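You operate a simulated robot arm through the tools that you are given. There is no shell and no other tool. Be economical: measure what you need, move in short steps, check, and stop when the job is done.

Carry out the task below with a simulated robot arm. There is one attempt and no reset: what you move stays moved.

Task
Pull the tape sample to 40 N and log it, then slacken and unclamp it.
Fine: clamp it first; the pull knob ends at 0; the tape stays whole.

Only the result counts: the job must be done as asked and must still hold three seconds after the hand-in. Knocking over, shifting, dropping, spilling or breaking anything else fails it.

Robot
A 7-joint arm with a two-finger parallel gripper, fixed in place. Base frame: the origin is at the foot of the arm, x ahead of it, y to its left, z up. Readings come in m, degrees, newtons and seconds.
With the tool pointing down near the work surface it reaches from about 0.3 to 0.68 m from the base axis. Its first joint turns from -66.0 to 66.0 degrees. Payload 1.57 kg.
The tool frame sits at the grasp point between the pads (the TCP): z along the fingers, y along the line on which they close. The tips reach 0.03 m beyond it. Largest opening 0.11 m; finger width 0.024, thickness 0.012; the body of the gripper, 0.048 by 0.112 m, starts 0.078 m behind the TCP.
Orientation is that of the tool frame in the base frame, as a unit quaternion [x, y, z, w]. With the fingers straight down and closing along the base's y, the tool's x points along the base's -x, its y along +y and its z along -z.

Tools
- The arm moves only by the tool play_rows. Its argument "plan" is a list of rows, each a list of 7 numbers: the shift along the tool's x, y, z in m, then the turn, a rotation vector about the tool's x, y, z in degrees, then the finger opening in m, from 0 to 0.11. In form: [[tx, ty, tz, rx, ry, rz, grip], ...]. A call has 1 to 8 rows; each row shifts and turns the commanded pose from where the row before left it, along the tool's axes as they then stand. Each row takes 0.2 s and may step no farther than 0.05 m and 8.6 degrees from the row before; otherwise, or with a gripper value out of range, the whole call is refused. Where a pose cannot be reached the arm comes as near as it can. A force on the tool above 90 N (or 10 N above the force at the start of the call, whichever is more), or a blocked arm, ends the call early, and 0.2 s more pass. Each finger travels about 0.108 m/s and halts on what it meets, pressing with about 37 N; the grip force reading is that of the motor and also rises with nothing between the fingers. The clock runs only during rows and for 0.2 s after the last one: add rows that do not move to give the fingers time. The reply holds the time, the measured pose of the TCP, the force on the tool along the base axes, the opening and the grip force, in the units named above and with some noise, and new pictures: "views" is both (left out), scene, wrist or none.
- Cameras (640 x 400 px; columns grow to the right, rows downward): "scene" is fixed at [0.1635, -0.3815, 1.4258]; the picture's right is [0.84, -0.54, 0.00], its down [-0.26, -0.40, -0.88] and it looks along [0.48, 0.74, -0.47] (base axes); focal length 271 px, centre (320, 200). "wrist" rides on the gripper at [0.07, 0.016, -0.141] in the tool frame; the picture's right is [-0.23, 0.97, 0.00], its down [-0.86, -0.20, -0.48] and it looks along [-0.47, -0.11, 0.88] (tool axes); focal length 222 px, centre (320, 200). There is no depth. A picture from a camera that has moved, and an enlarged one, comes with that camera's place and axes in the base frame and with its lens. The place of the scene camera against the robot may be out by one fixed shift of up to 0.018 m in any direction.
- zoom(camera, box): a new picture of the part [left, top, right, bottom] of that camera's present view, enlarged. No time passes.
- close_job(): hands the job in; it is judged then, once.

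Go step by step. Nothing tells you positions but the pictures and the camera data: compare them with the known pose of the tool, close in by small moves and look again before you grip or let go. The budget is 120 turns and 170 pictures, counting those below and the enlarged ones. Unless the task says otherwise, let go and move clear before handing in, and close with one line.

The tools are called after "Call:" as name(argument=value, ...) on one line, values as JSON. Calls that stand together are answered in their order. play_rows: Moves the arm, as the interface text tells. Its arguments: {"type":"object","properties":{"plan":{"type":"array","items":{"type":"array","items":{"type":"number"}}},"views":{"type":"string","enum":["both","scene","wrist","none"]}},"required":["plan"]} The other tools are called the same way: zoom (camera, box) takes an enlarged picture of a part of a camera's view; close_job () hands the job in.

At the start:

```text
time: 0.0
ee_pos: [0.2701, 0.2429, 1.3161]
tool_rot: [0.0, 1.0, 0.001, 0.0]
force: [0.7, -0.3, -0.4]
finger_gap: 0.1099
gripper_force: 0.1
```

scene: 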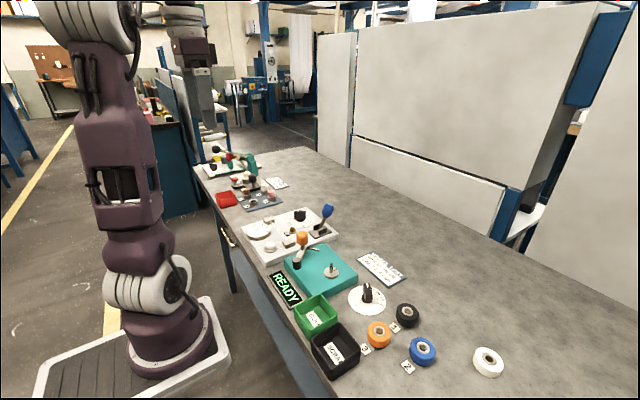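
wrist: 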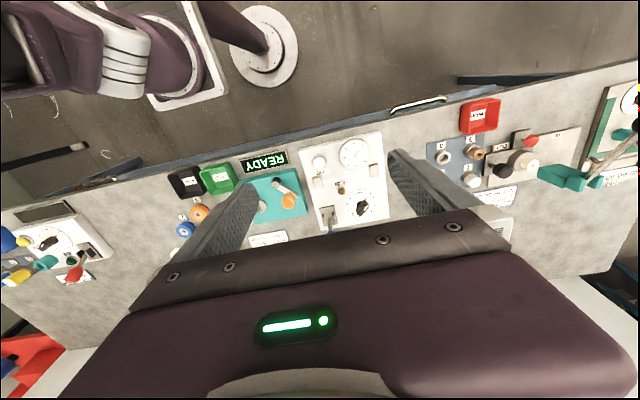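

I see a table with several stations: a white panel with a gauge, a teal one with an orange lever, and others. I'll zoom in to identify the tape tester.

Call:
zoom(camera="scene", box=[220, 190, 420, 315])

Call:
zoom(camera="wrist", box=[230, 120, 410, 250])

Call:
zoom(camera="wrist", box=[410, 80, 640, 240])

Call:
zoom(camera="scene", box=[180, 140, 320, 225])

Call:
zoom(camera="wrist", box=[0, 180, 130, 300])

Call:
zoom(camera="scene", box=[300, 240, 520, 390])

```text
3.20 times, centred on (320, 252) of scene
camera zoom: at [0.1635, -0.3815, 1.4258], right [0.84, -0.54, 0.0], down [-0.26, -0.4, -0.88], along [0.48, 0.74, -0.47], focal length 866 px, centre (320, 32)
```

zoom: 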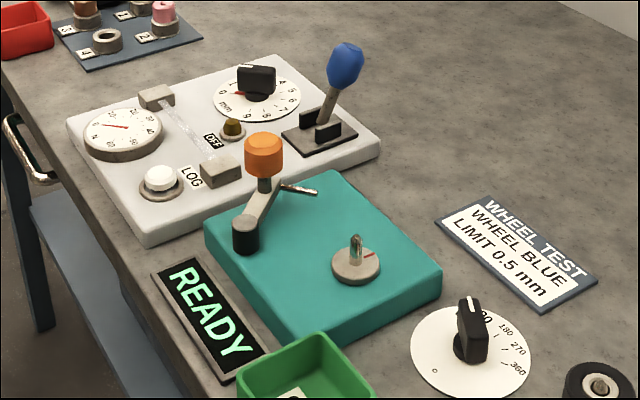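

```text
3.08 times, centred on (320, 185) of wrist
camera zoom: at [0.2013, 0.2589, 1.4569], right [0.23, 0.97, 0.0], down [0.86, -0.2, 0.48], along [0.47, -0.11, -0.88], focal length 684 px, centre (320, 246)
```

zoom: 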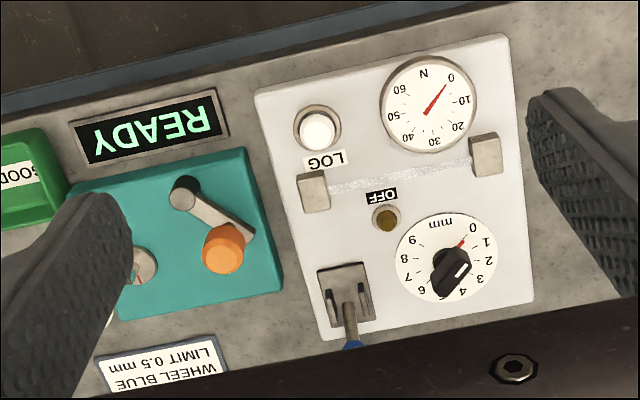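

```text
2.50 times, centred on (525, 160) of wrist
camera zoom: at [0.2013, 0.2589, 1.4569], right [0.23, 0.97, 0.0], down [0.86, -0.2, 0.48], along [0.47, -0.11, -0.88], focal length 555 px, centre (-192, 300)
```

zoom: 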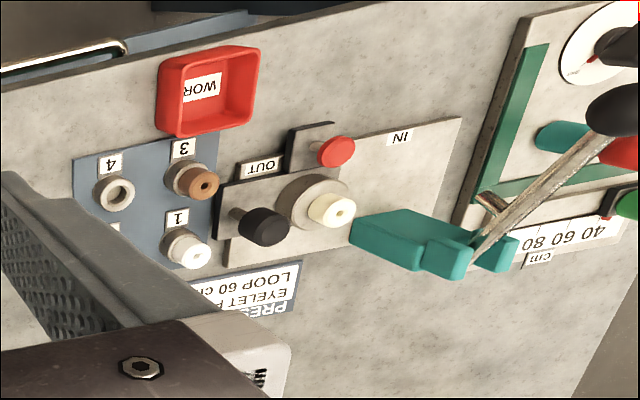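

```text
4.57 times, centred on (250, 182) of scene
camera zoom: at [0.1635, -0.3815, 1.4258], right [0.84, -0.54, 0.0], down [-0.26, -0.4, -0.88], along [0.48, 0.74, -0.47], focal length 1237 px, centre (640, 280)
```

zoom: 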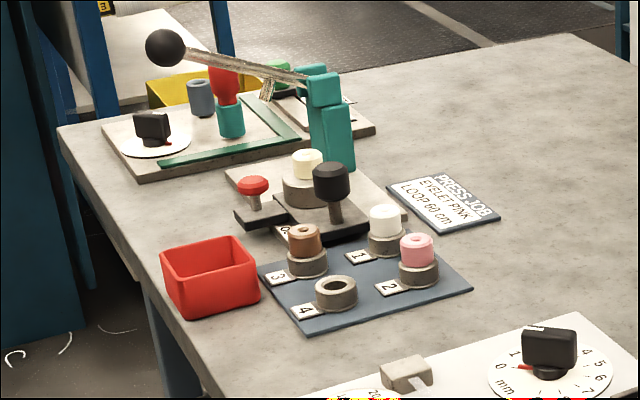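

```text
3.33 times, centred on (65, 240) of wrist
camera zoom: at [0.2013, 0.2589, 1.4569], right [0.23, 0.97, 0.0], down [0.86, -0.2, 0.48], along [0.47, -0.11, -0.88], focal length 740 px, centre (1170, 67)
```

zoom: 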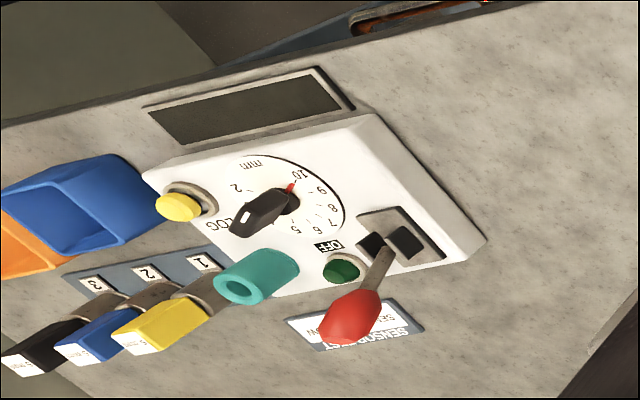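

```text
2.67 times, centred on (410, 315) of scene
camera zoom: at [0.1635, -0.3815, 1.4258], right [0.84, -0.54, 0.0], down [-0.26, -0.4, -0.88], along [0.48, 0.74, -0.47], focal length 722 px, centre (80, -107)
```

zoom: 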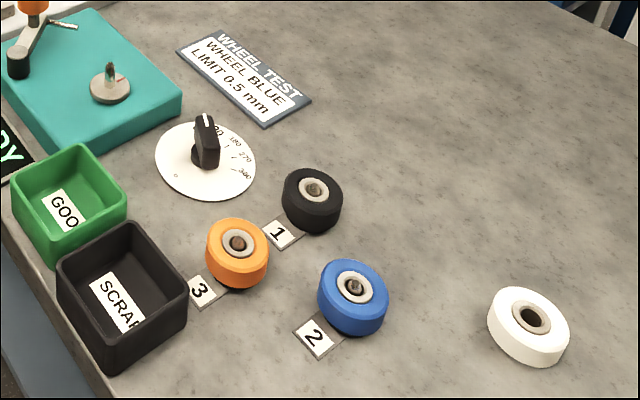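

The tape tester is the white panel: gauge in N, mm pull knob near (0.52, 0.31), blue clamp lever near (0.53, 0.20), LOG button near (0.37, 0.22). I'll move closer to look.

Call:
play_rows(plan=[[-0.025, 0.005, 0.03, 0, 0, 0, 0.11], [-0.025, 0.005, 0.03, 0, 0, 0, 0.11], [-0.025, 0.005, 0.03, 0, 0, 0, 0.05], [-0.025, 0.005, 0.03, 0, 0, 0, 0.03], [0, 0, 0, 0, 0, 0, 0.03]], views="both")

Call:
zoom(camera="wrist", box=[160, 0, 480, 200])

Call:
zoom(camera="scene", box=[230, 190, 350, 265])

```text
time: 1.2
ee_pos: [0.3714, 0.2614, 1.197]
tool_rot: [-0.001, 1.0, 0.001, 0.0]
force: [0.3, 0.6, -0.8]
finger_gap: 0.0301
gripper_force: 0.0
camera wrist: at [0.3022, 0.2786, 1.3373], right [0.23, 0.97, 0.0], down [0.86, -0.2, 0.48], along [0.47, -0.11, -0.88], focal length 222 px, centre (320, 200)
```

scene: 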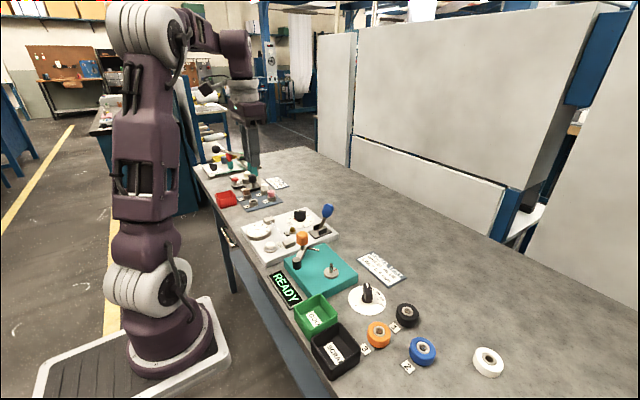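
wrist: 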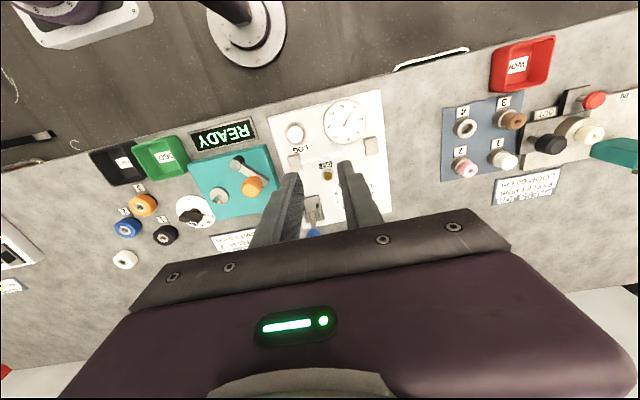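

```text
2.00 times, centred on (320, 100) of wrist
camera zoom: at [0.3022, 0.2786, 1.3373], right [0.23, 0.97, 0.0], down [0.86, -0.2, 0.48], along [0.47, -0.11, -0.88], focal length 444 px, centre (320, 400)
```

zoom: 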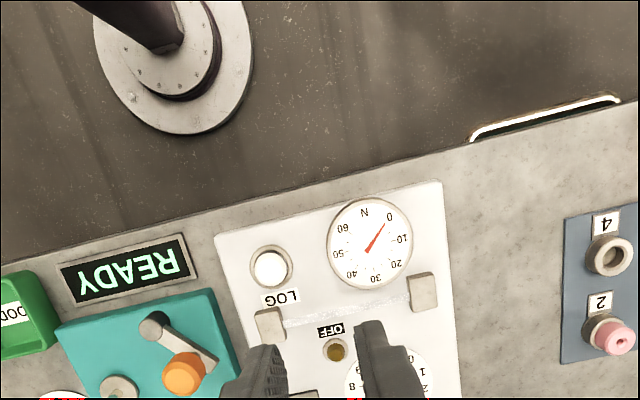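

```text
5.33 times, centred on (290, 228) of scene
camera zoom: at [0.1635, -0.3815, 1.4258], right [0.84, -0.54, 0.0], down [-0.26, -0.4, -0.88], along [0.48, 0.74, -0.47], focal length 1443 px, centre (480, 53)
```

zoom: 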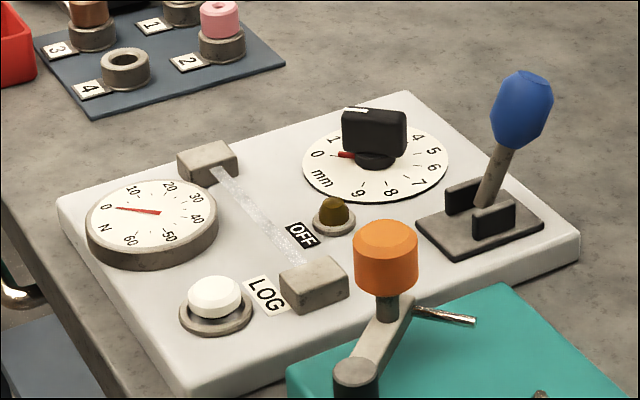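

The lever leans away (+x) in a slot; its blue knob is around (0.55, 0.205, 1.0). I'll shift sideways to see it unobstructed and triangulate.

Call:
play_rows(plan=[[-0.01, 0.03, 0.01, 0, 0, 0, 0.03], [-0.01, 0.03, 0.01, 0, 0, 0, 0.01], [-0.01, 0.03, 0.01, 0, 0, 0, 0.0], [0, 0, 0, 0, 0, 0, 0.0]], views="wrist")

Call:
zoom(camera="wrist", box=[160, 60, 400, 260])

```text
time: 2.2
ee_pos: [0.4018, 0.3537, 1.1689]
tool_rot: [-0.001, 1.0, 0.0, 0.0]
force: [0.9, -0.6, 0.6]
finger_gap: 0.0002
gripper_force: 20.6
camera wrist: at [0.3322, 0.3692, 1.3089], right [0.23, 0.97, 0.0], down [0.85, -0.2, 0.48], along [0.47, -0.11, -0.88], focal length 222 px, centre (320, 200)
```

wrist: 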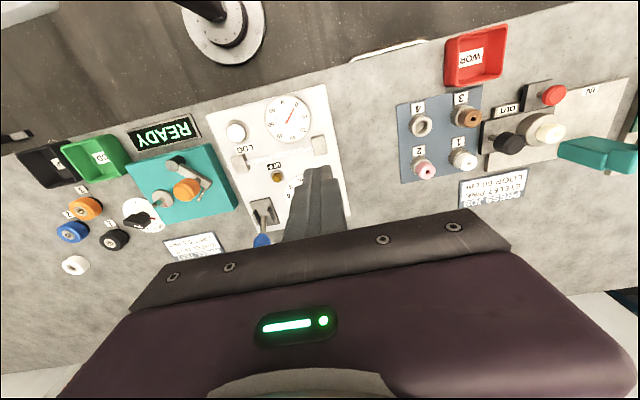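

```text
2.00 times, centred on (280, 160) of wrist
camera zoom: at [0.3322, 0.3692, 1.3089], right [0.23, 0.97, 0.0], down [0.85, -0.2, 0.48], along [0.47, -0.11, -0.88], focal length 444 px, centre (400, 280)
```

zoom: 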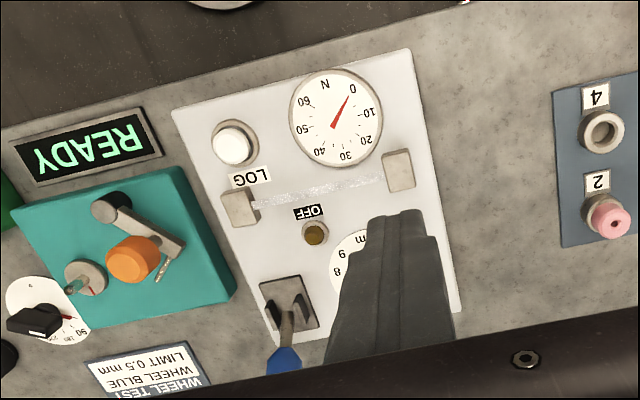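

Lever pivot is about (0.529, 0.208), with the knob tip about (0.556, 0.21, 1.0). I'll go to behind it at height and look from both cameras.

Call:
play_rows(plan=[[-0.034, -0.024, 0, 0, 0, 0, 0.0], [-0.034, -0.024, 0, 0, 0, 0, 0.0], [-0.034, -0.024, 0, 0, 0, 0, 0.0], [-0.034, -0.024, 0, 0, 0, 0, 0.0], [-0.034, -0.024, 0.02, 0, 0, 0, 0.0], [-0.034, -0.024, 0.02, 0, 0, 0, 0.0], [0, 0, 0, 0, 0, 0, 0.0]], views="both")

Call:
zoom(camera="scene", box=[260, 140, 420, 240])

Call:
zoom(camera="wrist", box=[220, 0, 420, 240])

```text
time: 3.8
ee_pos: [0.5943, 0.2125, 1.1278]
tool_rot: [-0.003, 1.0, -0.007, -0.009]
force: [-0.7, 0.5, -0.3]
finger_gap: 0.0
gripper_force: 21.6
out of reach, approached as far as the arm can: row 6
camera wrist: at [0.5286, 0.2315, 1.2693], right [0.22, 0.97, -0.02], down [0.86, -0.19, 0.47], along [0.45, -0.12, -0.88], focal length 222 px, centre (320, 200)
```

scene: 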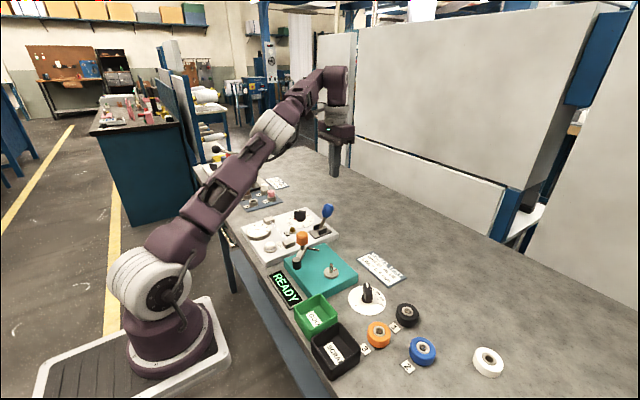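
wrist: 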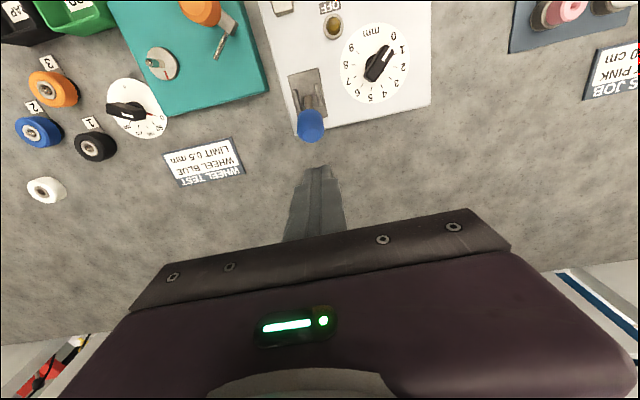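

```text
4.00 times, centred on (340, 190) of scene
camera zoom: at [0.1635, -0.3815, 1.4258], right [0.84, -0.54, 0.0], down [-0.26, -0.4, -0.88], along [0.48, 0.74, -0.47], focal length 1082 px, centre (240, 240)
```

zoom: 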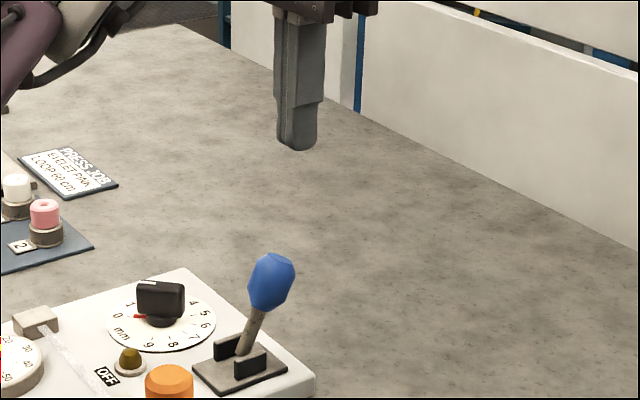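

```text
1.67 times, centred on (320, 120) of wrist
camera zoom: at [0.5286, 0.2315, 1.2693], right [0.22, 0.97, -0.02], down [0.86, -0.19, 0.47], along [0.45, -0.12, -0.88], focal length 370 px, centre (320, 333)
```

zoom: 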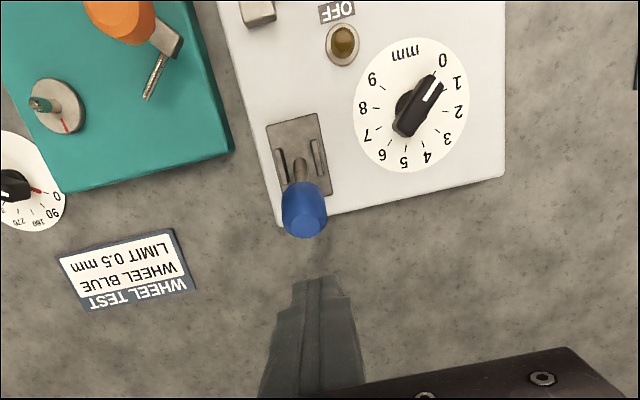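

Clear view now: the dial runs 0–9 clockwise from above at about 30°/mm, and the lever knob is at about (0.563, 0.207). I'll descend behind the lever.

Call:
play_rows(plan=[[0, 0, 0.04, 0, 0, 0, 0.0], [0, -0.002, 0.04, 0, 0, 0, 0.0], [0, 0, 0.03, 0, 0, 0, 0.0], [0, 0, 0, 0, 0, 0, 0.0]], views="both")

Call:
zoom(camera="scene", box=[260, 160, 400, 248])

```text
time: 4.8
ee_pos: [0.6041, 0.206, 1.0168]
tool_rot: [0.0, 1.0, 0.0, 0.0]
force: [0.4, 0.0, -0.6]
finger_gap: 0.0
gripper_force: 21.5
camera wrist: at [0.5343, 0.2216, 1.1573], right [0.23, 0.97, 0.0], down [0.85, -0.2, 0.48], along [0.47, -0.11, -0.88], focal length 222 px, centre (320, 200)
```

scene: 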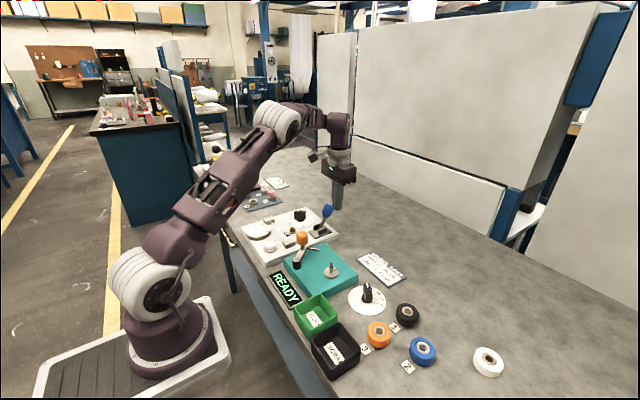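
wrist: 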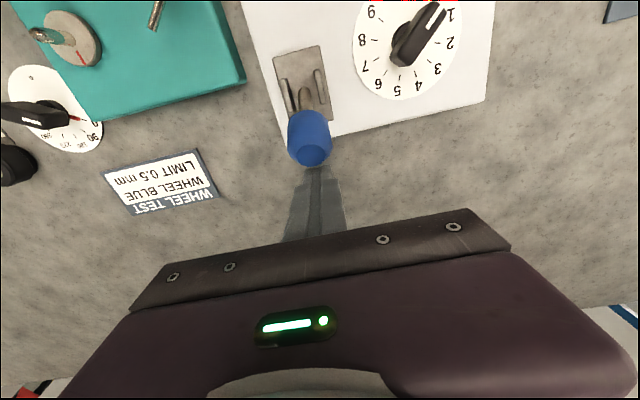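

```text
4.55 times, centred on (330, 204) of scene
camera zoom: at [0.1635, -0.3815, 1.4258], right [0.84, -0.54, 0.0], down [-0.26, -0.4, -0.88], along [0.48, 0.74, -0.47], focal length 1230 px, centre (274, 182)
```

zoom: 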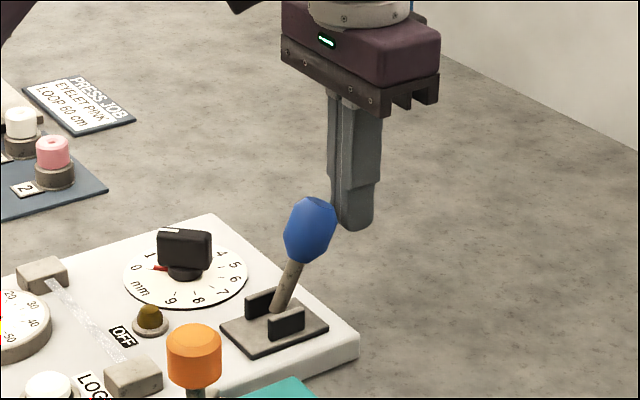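

Aligned with the lever and the panel yaw is about zero. I'll push along −x.

Call:
play_rows(plan=[[0, 0, 0.008, 0, 0, 0, 0.0], [0.012, 0, 0, 0, 0, 0, 0.0], [0.012, 0, 0, 0, 0, 0, 0.0], [0.012, 0, 0, 0, 0, 0, 0.0], [0.012, 0, 0, 0, 0, 0, 0.0], [0, 0, 0, 0, 0, 0, 0.0]], views="wrist")

Call:
zoom(camera="scene", box=[240, 175, 360, 265])

```text
time: 6.2
ee_pos: [0.5558, 0.2056, 1.0075]
tool_rot: [0.0, 1.0, 0.0, 0.0]
force: [0.2, 0.5, 0.0]
finger_gap: 0.0
gripper_force: 21.2
camera wrist: at [0.4864, 0.2223, 1.1486], right [0.23, 0.97, 0.0], down [0.86, -0.2, 0.48], along [0.47, -0.11, -0.88], focal length 222 px, centre (320, 200)
```

wrist: 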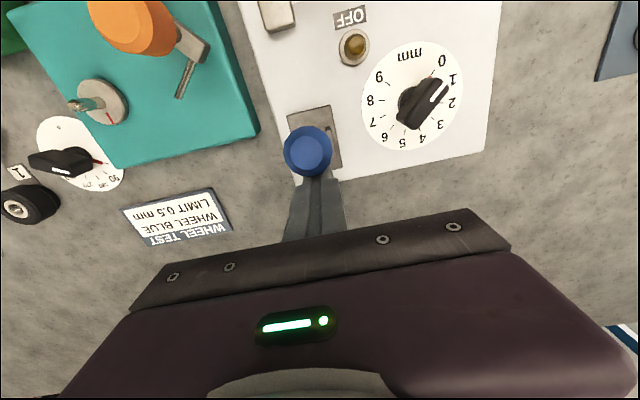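

```text
4.44 times, centred on (300, 220) of scene
camera zoom: at [0.1635, -0.3815, 1.4258], right [0.84, -0.54, 0.0], down [-0.26, -0.4, -0.88], along [0.48, 0.74, -0.47], focal length 1202 px, centre (409, 111)
```

zoom: 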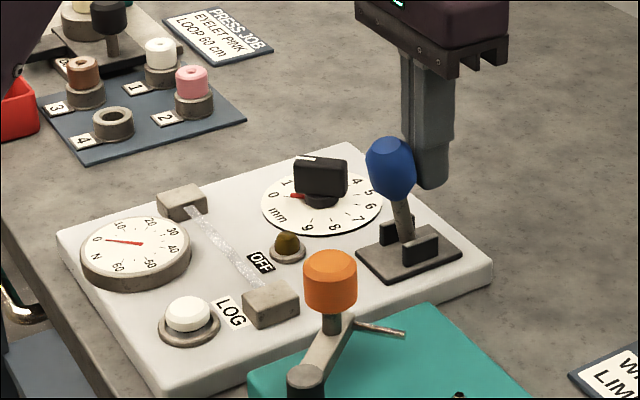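

The lever is moving freely and is past vertical; continuing the push.

Call:
play_rows(plan=[[0.01, 0, 0, 0, 0, 0, 0.0], [0.01, 0, 0, 0, 0, 0, 0.0], [0.008, 0, 0, 0, 0, 0, 0.0], [0, 0, 0, 0, 0, 0, 0.0]], views="wrist")

Call:
zoom(camera="scene", box=[240, 175, 360, 265])

```text
time: 7.1
ee_pos: [0.5416, 0.2055, 1.0107]
tool_rot: [0.002, 1.0, 0.004, 0.017]
force: [19.7, 0.7, 1.1]
finger_gap: 0.0001
gripper_force: 21.4
stopped in row 4: the force on the tool passed its limit (the readings are from after the stop); the commanded pose is now the measured one
camera wrist: at [0.4669, 0.2204, 1.1483], right [0.23, 0.97, 0.02], down [0.84, -0.21, 0.51], along [0.5, -0.1, -0.86], focal length 222 px, centre (320, 200)
```

wrist: 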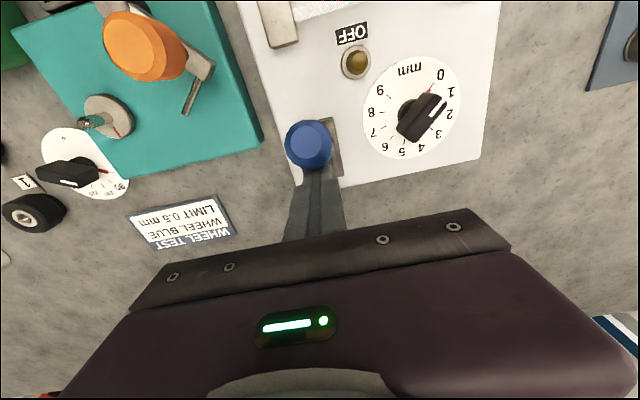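

```text
4.44 times, centred on (300, 220) of scene
camera zoom: at [0.164, -0.3815, 1.4257], right [0.84, -0.54, 0.0], down [-0.26, -0.4, -0.88], along [0.48, 0.74, -0.47], focal length 1202 px, centre (409, 111)
```

zoom: 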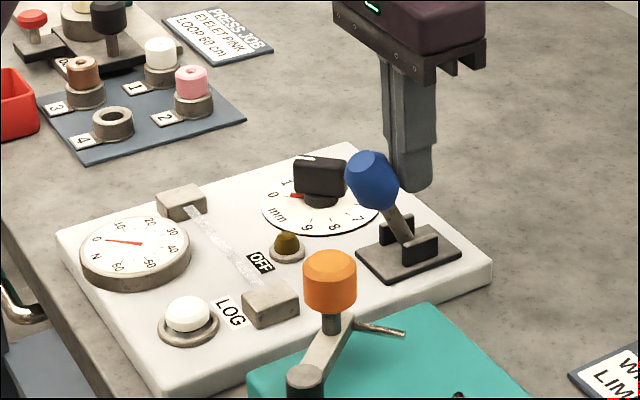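

The lever has reached its far stop. Backing off to check that it stays and whether the label changed.

Call:
play_rows(plan=[[-0.02, 0, 0, 0, -2, 0, 0.0], [-0.02, 0, 0, 0, 0, 0, 0.0], [0, 0, -0.04, 0, 0, 0, 0.0], [0, 0, -0.04, 0, 0, 0, 0.0], [0, 0, 0, 0, 0, 0, 0]], views="wrist")

Call:
zoom(camera="scene", box=[240, 175, 360, 265])

Call:
zoom(camera="wrist", box=[220, 0, 460, 150])

```text
time: 8.3
ee_pos: [0.5718, 0.2033, 1.0896]
tool_rot: [0.001, 0.999, 0.003, 0.032]
force: [0.3, -0.3, 0.4]
finger_gap: 0.0
gripper_force: 21.5
camera wrist: at [0.4946, 0.2191, 1.226], right [0.23, 0.97, 0.02], down [0.82, -0.21, 0.53], along [0.52, -0.1, -0.85], focal length 222 px, centre (320, 200)
```

wrist: 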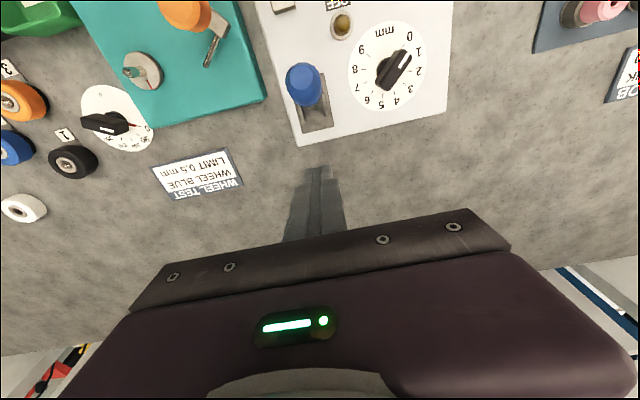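

```text
4.44 times, centred on (300, 220) of scene
camera zoom: at [0.1635, -0.3815, 1.4258], right [0.84, -0.54, 0.0], down [-0.26, -0.4, -0.88], along [0.48, 0.74, -0.47], focal length 1202 px, centre (409, 111)
```

zoom: 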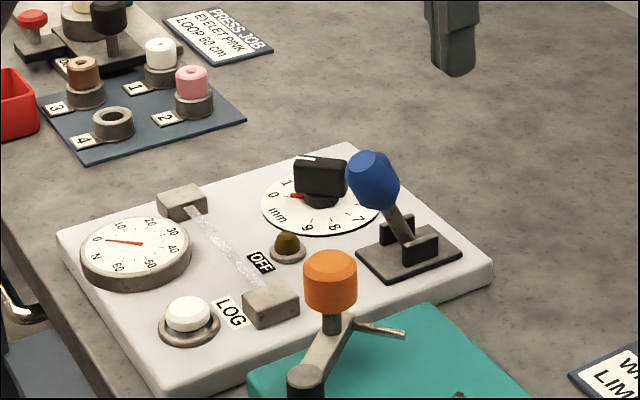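

```text
2.67 times, centred on (340, 75) of wrist
camera zoom: at [0.4946, 0.2191, 1.226], right [0.23, 0.97, 0.02], down [0.82, -0.21, 0.53], along [0.52, -0.1, -0.85], focal length 592 px, centre (267, 533)
```

zoom: 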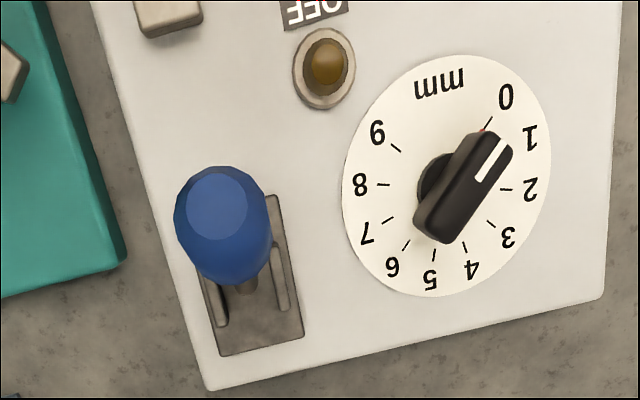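

The clamp lever is now fully over at its other stop (tip x≈0.504). The pull knob is centred at about (0.521, 0.297), with its wing at 45°, top about z=0.967. I'll go above it, level the tool and turn toward −135° so I have room to turn clockwise.

Call:
play_rows(plan=[[0, 0, -0.02, 0, 3.7, 0, 0.0], [0.025, 0.03, 0, 0, 0, 0, 0.03], [0.026, 0.03, 0, 0, 0, 0, 0.05], [0, 0.034, 0, 0, 0, 0, 0.05], [0, 0, 0, 0, 0, -8.5, 0.05], [0, 0, 0, 0, 0, -8.5, 0.05], [0, 0, 0, 0, 0, -8.5, 0.05], [0, 0, 0, 0, 0, -8.5, 0.05]], views="none")

Call:
play_rows(plan=[[0, 0, 0, 0, 0, -8.5, 0.05], [0, 0, 0, 0, 0, -8.5, 0.05], [0, 0, 0, 0, 0, -8.5, 0.05], [0, 0, 0, 0, 0, -8.5, 0.05], [0, 0, 0, 0, 0, -8.5, 0.05], [0, 0, 0, 0, 0, -8.5, 0.05], [0, 0, 0, 0, 0, -8.5, 0.05], [0, 0, 0, 0, 0, -8.5, 0.05]], views="none")

Call:
play_rows(plan=[[0, 0, 0, 0, 0, -8.5, 0.05], [0, 0, 0, 0, 0, -8.5, 0.05], [0, 0, 0, 0, 0, -8.5, 0.05], [0, 0, 0, 0, 0, -7.5, 0.05], [0, 0, 0, 0, 0, 0, 0.05]], views="both")

```text
time: 10.1
ee_pos: [0.5217, 0.2985, 1.1121]
tool_rot: [-0.292, 0.956, 0.003, 0.001]
force: [0.3, 0.5, -0.2]
finger_gap: 0.0499
gripper_force: 0.1
```

```text
time: 11.9
ee_pos: [0.5215, 0.2989, 1.1115]
tool_rot: [0.777, -0.63, -0.003, -0.002]
force: [0.0, 0.2, 0.2]
finger_gap: 0.05
gripper_force: 0.0
```

```text
time: 13.1
ee_pos: [0.5208, 0.2992, 1.1109]
tool_rot: [0.923, -0.384, -0.001, -0.003]
force: [-0.1, -0.3, 0.2]
finger_gap: 0.0503
gripper_force: 0.1
camera wrist: at [0.5595, 0.2371, 1.2517], right [-0.85, -0.53, 0.0], down [-0.46, 0.74, 0.48], along [-0.25, 0.41, -0.88], focal length 222 px, centre (320, 200)
```

scene: 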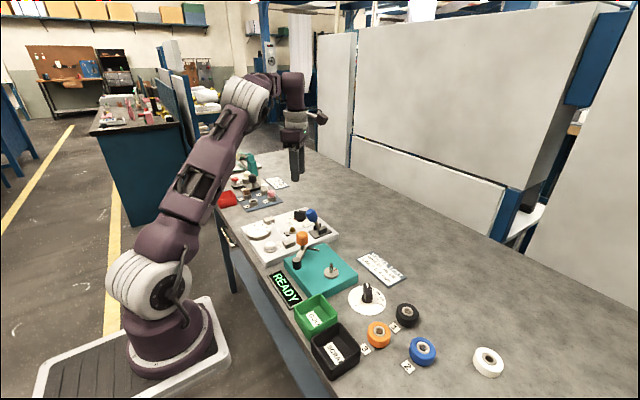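
wrist: 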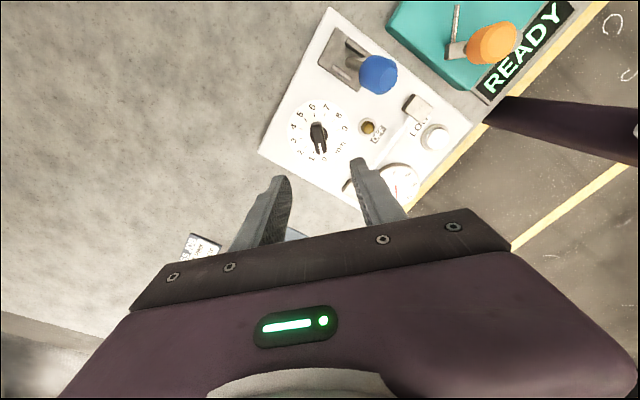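

Orientation reached; the knob lies roughly between the fingers in view. Zooming to verify centring.

Call:
zoom(camera="wrist", box=[250, 80, 420, 220])

Call:
zoom(camera="scene", box=[230, 135, 350, 265])

```text
2.86 times, centred on (335, 150) of wrist
camera zoom: at [0.5595, 0.2371, 1.2517], right [-0.85, -0.53, 0.0], down [-0.46, 0.74, 0.48], along [-0.25, 0.41, -0.88], focal length 635 px, centre (277, 343)
```

zoom: 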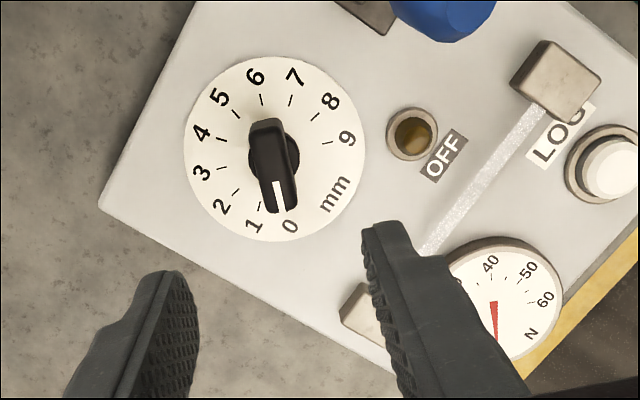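

```text
3.08 times, centred on (290, 200) of scene
camera zoom: at [0.1635, -0.3815, 1.4258], right [0.84, -0.54, 0.0], down [-0.26, -0.4, -0.88], along [0.48, 0.74, -0.47], focal length 832 px, centre (412, 200)
```

zoom: 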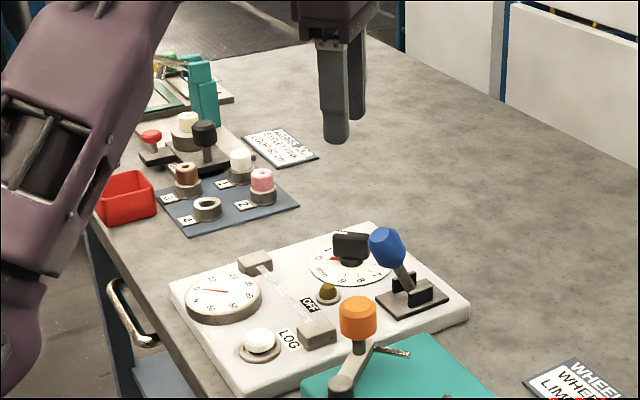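

Knob sits at about (0.523, 0.2955), and the wing is ~5° off my tool axis. Correcting, then descending around the wing.

Call:
play_rows(plan=[[0.004, 0.001, 0, 0, 0, 4.5, 0.05], [0, 0, 0.04, 0, 0, 0, 0.05], [0, 0, 0.04, 0, 0, 0, 0.05], [0, 0, 0.03, 0, 0, 0, 0.05], [0, 0, 0.02, 0, 0, 0, 0.05], [0, 0, 0, 0, 0, 0, 0.05]], views="wrist")

Call:
zoom(camera="scene", box=[240, 175, 360, 265])

```text
time: 14.5
ee_pos: [0.5233, 0.2933, 0.9823]
tool_rot: [0.908, -0.419, -0.001, -0.004]
force: [0.2, -0.1, -0.1]
finger_gap: 0.0501
gripper_force: 0.1
camera wrist: at [0.5566, 0.229, 1.1218], right [-0.89, -0.46, 0.0], down [-0.4, 0.78, 0.48], along [-0.22, 0.43, -0.88], focal length 222 px, centre (320, 200)
```

wrist: 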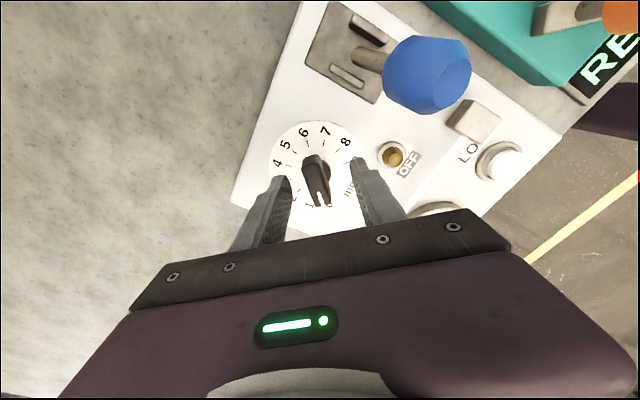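

```text
4.44 times, centred on (300, 220) of scene
camera zoom: at [0.1635, -0.3815, 1.4258], right [0.84, -0.54, 0.0], down [-0.26, -0.4, -0.88], along [0.48, 0.74, -0.47], focal length 1202 px, centre (409, 111)
```

zoom: 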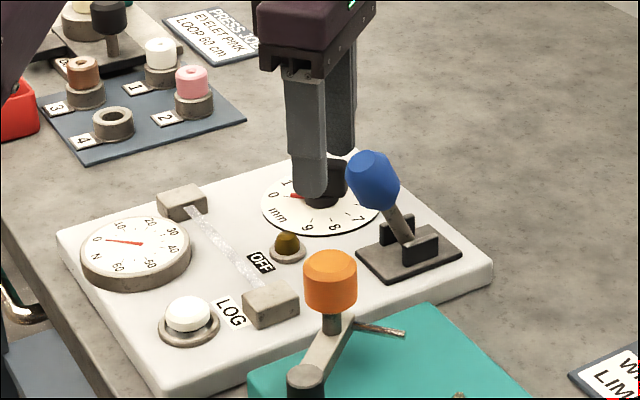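

Fingers straddle the wing. Closing on it gently after a small further descent.

Call:
play_rows(plan=[[0, 0, 0.004, 0, 0, 0, 0.04], [0, 0, 0, 0, 0, 0, 0.02], [0, 0, 0, 0, 0, 0, 0.0], [0, 0, 0, 0, 0, 0, 0.0]], views="wrist")

Call:
zoom(camera="wrist", box=[240, 80, 480, 230])

Call:
zoom(camera="scene", box=[240, 175, 360, 265])

```text
time: 15.5
ee_pos: [0.5269, 0.295, 0.9783]
tool_rot: [0.908, -0.42, 0.0, -0.005]
force: [29.8, 22.1, -9.8]
finger_gap: 0.0162
gripper_force: 31.7
camera wrist: at [0.5584, 0.2309, 1.1177], right [-0.89, -0.46, -0.01], down [-0.4, 0.77, 0.49], along [-0.21, 0.44, -0.87], focal length 222 px, centre (320, 200)
```

wrist: 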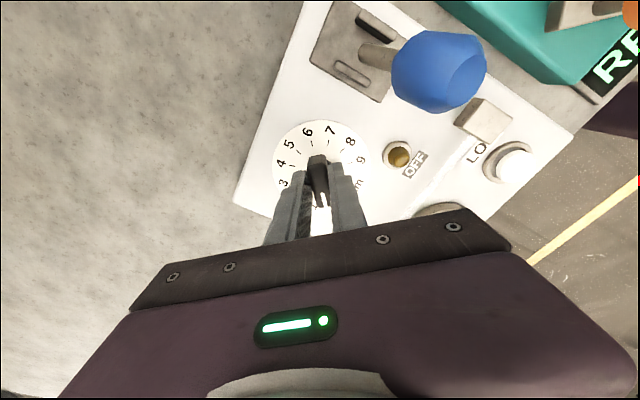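

```text
2.67 times, centred on (360, 155) of wrist
camera zoom: at [0.5584, 0.2309, 1.1177], right [-0.89, -0.46, -0.01], down [-0.4, 0.77, 0.49], along [-0.21, 0.44, -0.87], focal length 592 px, centre (213, 320)
```

zoom: 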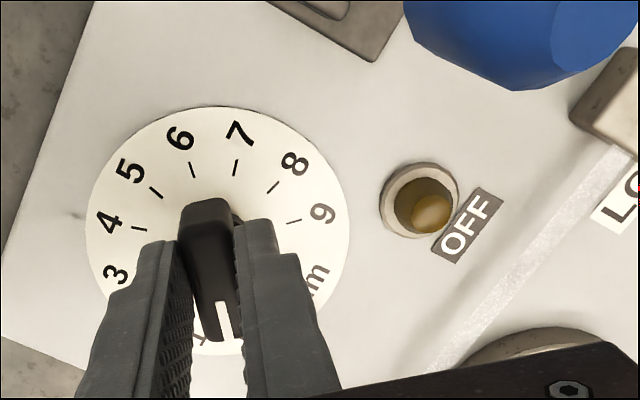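

```text
4.44 times, centred on (300, 220) of scene
camera zoom: at [0.1645, -0.3808, 1.4258], right [0.84, -0.54, 0.0], down [-0.26, -0.4, -0.88], along [0.48, 0.74, -0.47], focal length 1202 px, centre (409, 111)
```

zoom: 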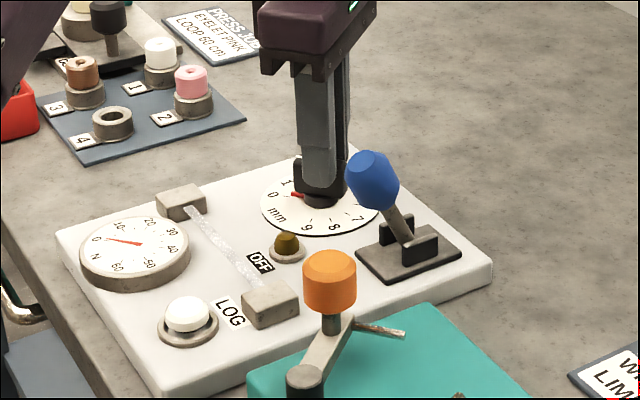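

Gripped, with a slight lateral bias force. I'll recentre by 4 mm and turn about 16° clockwise to test the gauge.

Call:
play_rows(plan=[[0, -0.004, 0, 0, 0, 0, 0.0], [0, 0, 0, 0, 0, 8, 0.0], [0, 0, 0, 0, 0, 8, 0.0], [0, 0, 0, 0, 0, 0, 0.0]], views="none")

Call:
zoom(camera="scene", box=[240, 195, 330, 265])

```text
time: 16.5
ee_pos: [0.5243, 0.2952, 0.9784]
tool_rot: [0.839, -0.544, -0.002, -0.001]
force: [-9.1, -18.5, 13.8]
finger_gap: 0.0159
gripper_force: 32.1
```

```text
5.71 times, centred on (285, 230) of scene
camera zoom: at [0.163, -0.3821, 1.4256], right [0.84, -0.54, 0.0], down [-0.26, -0.4, -0.88], along [0.48, 0.74, -0.47], focal length 1546 px, centre (520, 29)
```

zoom: 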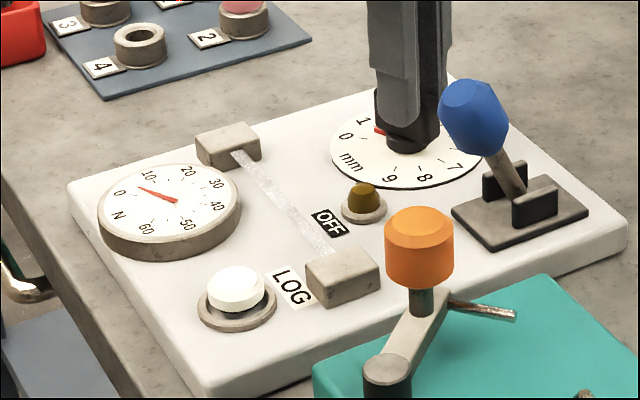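

The gauge rises to about 6 N, so the clamp holds. Continuing in steps.

Call:
play_rows(plan=[[0, 0, 0, 0, 0, 8, 0.0], [0, 0, 0, 0, 0, 8, 0.0], [0, 0, 0, 0, 0, 8, 0.0], [0, 0, 0, 0, 0, 8, 0.0], [0, 0, 0, 0, 0, 0, 0.0]], views="none")

Call:
zoom(camera="scene", box=[240, 195, 330, 265])

```text
time: 17.7
ee_pos: [0.5241, 0.2984, 0.9775]
tool_rot: [-0.658, 0.753, 0.004, -0.003]
force: [-32.5, -17.6, -3.7]
finger_gap: 0.0159
gripper_force: 31.3
```

```text
5.71 times, centred on (285, 230) of scene
camera zoom: at [0.1627, -0.3819, 1.4257], right [0.84, -0.54, 0.0], down [-0.26, -0.4, -0.88], along [0.48, 0.74, -0.47], focal length 1546 px, centre (520, 29)
```

zoom: 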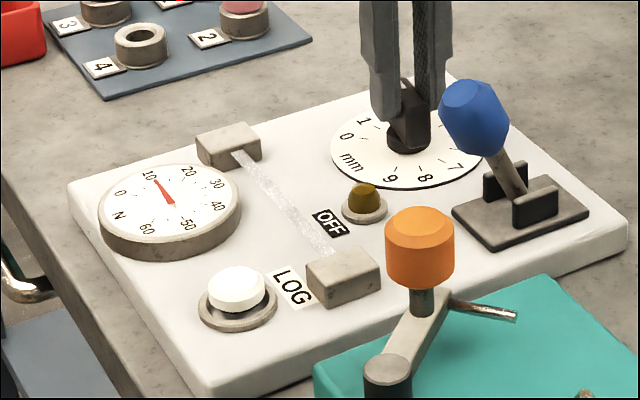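

About 12 N at 1.6 mm (≈7.7 N/mm). I'll relieve the lateral force slightly and continue another 48°.

Call:
play_rows(plan=[[0, 0.002, 0, 0, 0, 8, 0.0], [0, 0, 0, 0, 0, 8, 0.0], [0, 0, 0, 0, 0, 8, 0.0], [0, 0, 0, 0, 0, 8, 0.0], [0, 0, 0, 0, 0, 8, 0.0], [0, 0, 0, 0, 0, 8, 0.0], [0, 0, 0, 0, 0, 0, 0.0]], views="none")

Call:
zoom(camera="scene", box=[240, 195, 330, 265])

```text
time: 19.3
ee_pos: [0.5238, 0.2996, 0.9788]
tool_rot: [-0.294, 0.956, 0.005, 0.0]
force: [-24.8, 5.5, -13.4]
finger_gap: 0.016
gripper_force: 31.6
```

```text
5.71 times, centred on (285, 230) of scene
camera zoom: at [0.1631, -0.3811, 1.4259], right [0.84, -0.54, 0.0], down [-0.26, -0.4, -0.88], along [0.48, 0.74, -0.47], focal length 1546 px, centre (520, 29)
```

zoom: 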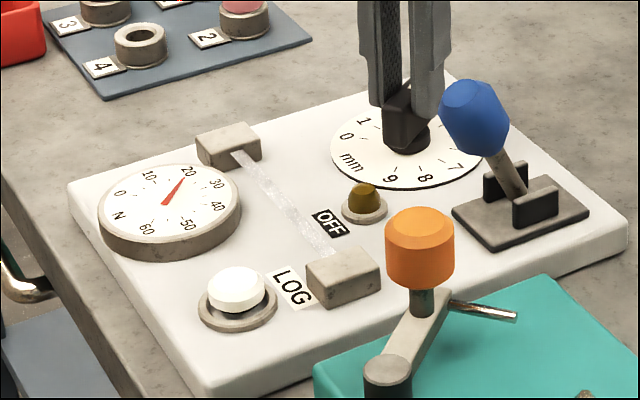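

About 21 N at 3.2 mm. Continuing +56°.

Call:
play_rows(plan=[[0, 0, 0, 0, 0, 8, 0.0], [0, 0, 0, 0, 0, 8, 0.0], [0, 0, 0, 0, 0, 8, 0.0], [0, 0, 0, 0, 0, 8, 0.0], [0, 0, 0, 0, 0, 8, 0.0], [0, 0, 0, 0, 0, 8, 0.0], [0, 0, 0, 0, 0, 8, 0.0], [0, 0, 0, 0, 0, 0, 0.0]], views="wrist")

Call:
zoom(camera="scene", box=[240, 195, 330, 265])

```text
time: 21.1
ee_pos: [0.5239, 0.2998, 0.9776]
tool_rot: [0.189, 0.982, 0.005, -0.001]
force: [-20.5, 10.9, 6.8]
finger_gap: 0.0157
gripper_force: 31.7
camera wrist: at [0.4656, 0.3396, 1.1193], right [0.57, 0.82, 0.01], down [0.72, -0.51, 0.47], along [0.39, -0.27, -0.88], focal length 222 px, centre (320, 200)
```

wrist: 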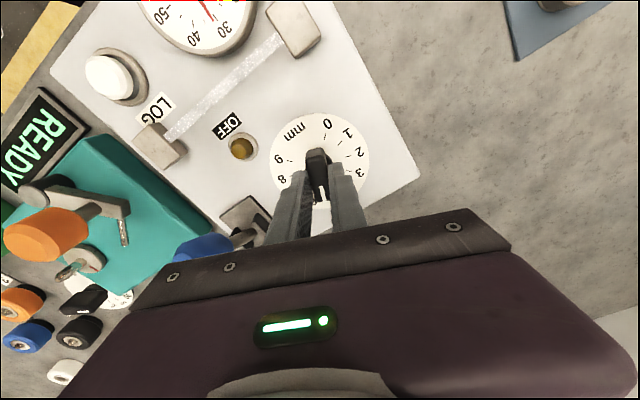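

```text
5.71 times, centred on (285, 230) of scene
camera zoom: at [0.1628, -0.3812, 1.4259], right [0.84, -0.54, 0.0], down [-0.26, -0.4, -0.88], along [0.48, 0.74, -0.47], focal length 1546 px, centre (520, 29)
```

zoom: 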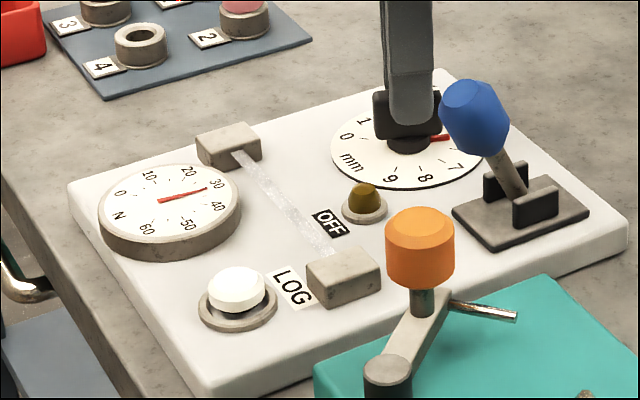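

About 32 N. Adding +24°, then reading the gauge more closely.

Call:
play_rows(plan=[[0, 0, 0, 0, 0, 8, 0.0], [0, 0, 0, 0, 0, 8, 0.0], [0, 0, 0, 0, 0, 8, 0.0], [0, 0, 0, 0, 0, 0, 0.0]], views="wrist")

Call:
zoom(camera="scene", box=[250, 215, 280, 240])

Call:
zoom(camera="wrist", box=[100, 0, 340, 150])

```text
time: 22.1
ee_pos: [0.5245, 0.2985, 0.9786]
tool_rot: [0.389, 0.921, 0.003, -0.002]
force: [-21.4, 9.2, 8.4]
finger_gap: 0.0157
gripper_force: 31.2
camera wrist: at [0.4874, 0.3596, 1.1193], right [0.86, 0.52, 0.0], down [0.45, -0.76, 0.47], along [0.25, -0.4, -0.88], focal length 222 px, centre (320, 200)
```

wrist: 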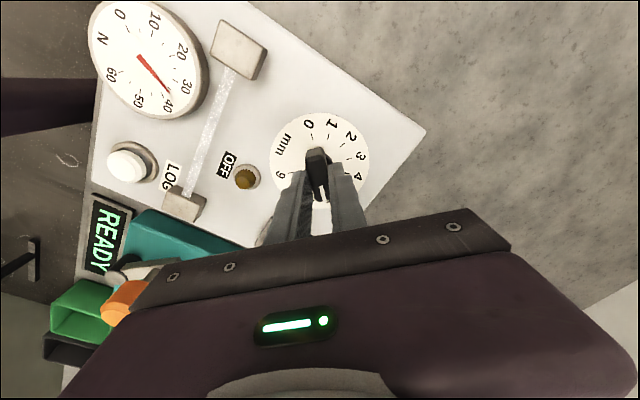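

```text
16.00 times, centred on (265, 228) of scene
camera zoom: at [0.1628, -0.3813, 1.4259], right [0.84, -0.54, 0.0], down [-0.26, -0.4, -0.88], along [0.48, 0.74, -0.47], focal length 4329 px, centre (1200, -240)
```

zoom: 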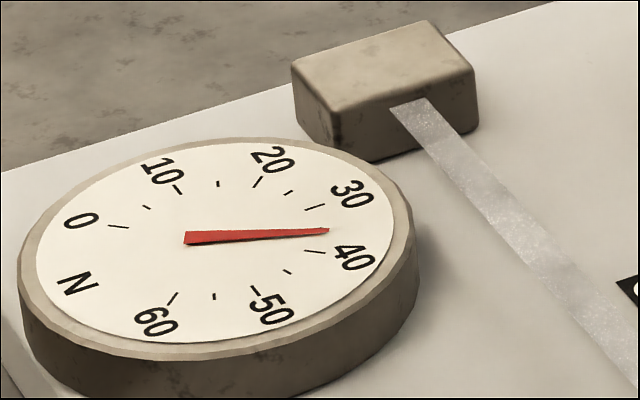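

```text
2.67 times, centred on (220, 75) of wrist
camera zoom: at [0.4874, 0.3596, 1.1193], right [0.86, 0.52, 0.0], down [0.45, -0.76, 0.47], along [0.25, -0.4, -0.88], focal length 592 px, centre (587, 533)
```

zoom: 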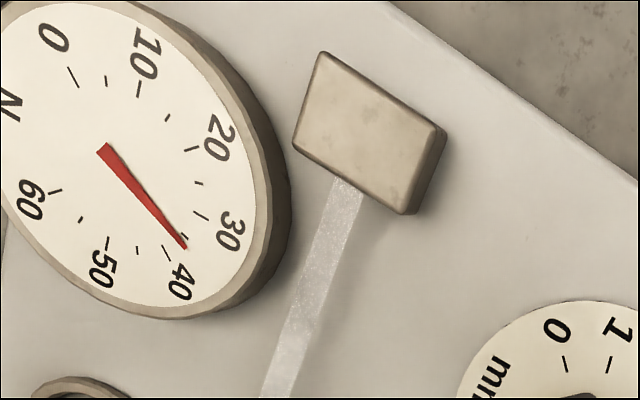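

About 36 N. Adding +14° and reading again.

Call:
play_rows(plan=[[0, 0, 0, 0, 0, 7, 0.0], [0, 0, 0, 0, 0, 7, 0.0], [0, 0, 0, 0, 0, 0, 0.0]], views="wrist")

Call:
zoom(camera="scene", box=[250, 215, 280, 240])

Call:
zoom(camera="wrist", box=[40, 0, 280, 150])

```text
time: 22.9
ee_pos: [0.5236, 0.2984, 0.9785]
tool_rot: [0.499, 0.867, 0.004, -0.002]
force: [-24.7, 4.8, 10.8]
finger_gap: 0.0158
gripper_force: 31.0
camera wrist: at [0.5034, 0.3665, 1.1193], right [0.96, 0.29, 0.0], down [0.26, -0.84, 0.47], along [0.14, -0.45, -0.88], focal length 222 px, centre (320, 200)
```

wrist: 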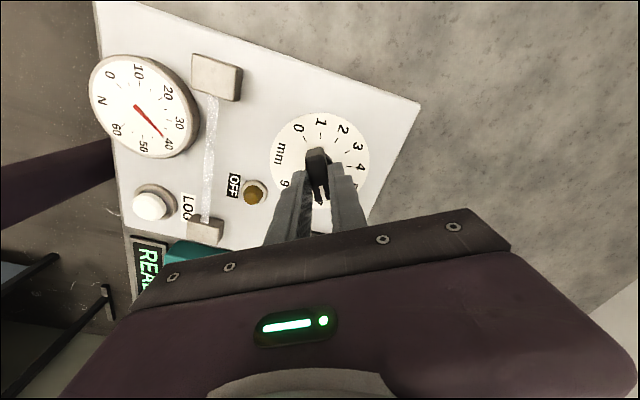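

```text
16.00 times, centred on (265, 228) of scene
camera zoom: at [0.1627, -0.3814, 1.4259], right [0.84, -0.54, 0.0], down [-0.26, -0.4, -0.88], along [0.48, 0.74, -0.47], focal length 4329 px, centre (1200, -240)
```

zoom: 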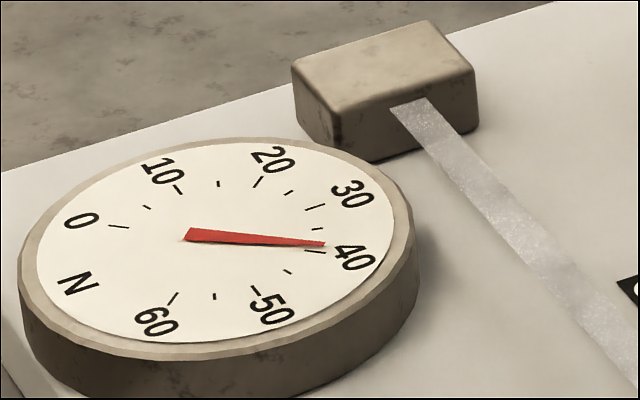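

```text
2.67 times, centred on (160, 75) of wrist
camera zoom: at [0.5034, 0.3665, 1.1193], right [0.96, 0.29, 0.0], down [0.26, -0.84, 0.47], along [0.14, -0.45, -0.88], focal length 592 px, centre (747, 533)
```

zoom: 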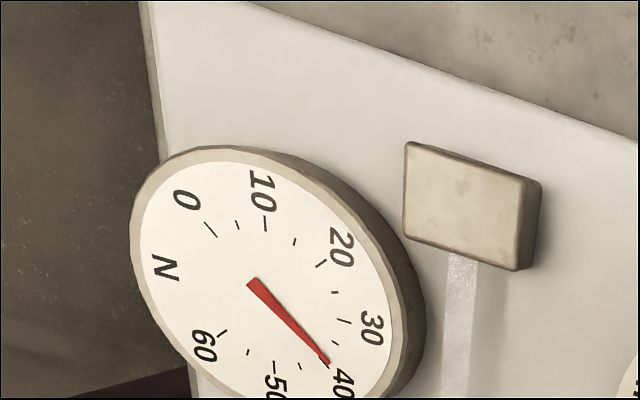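

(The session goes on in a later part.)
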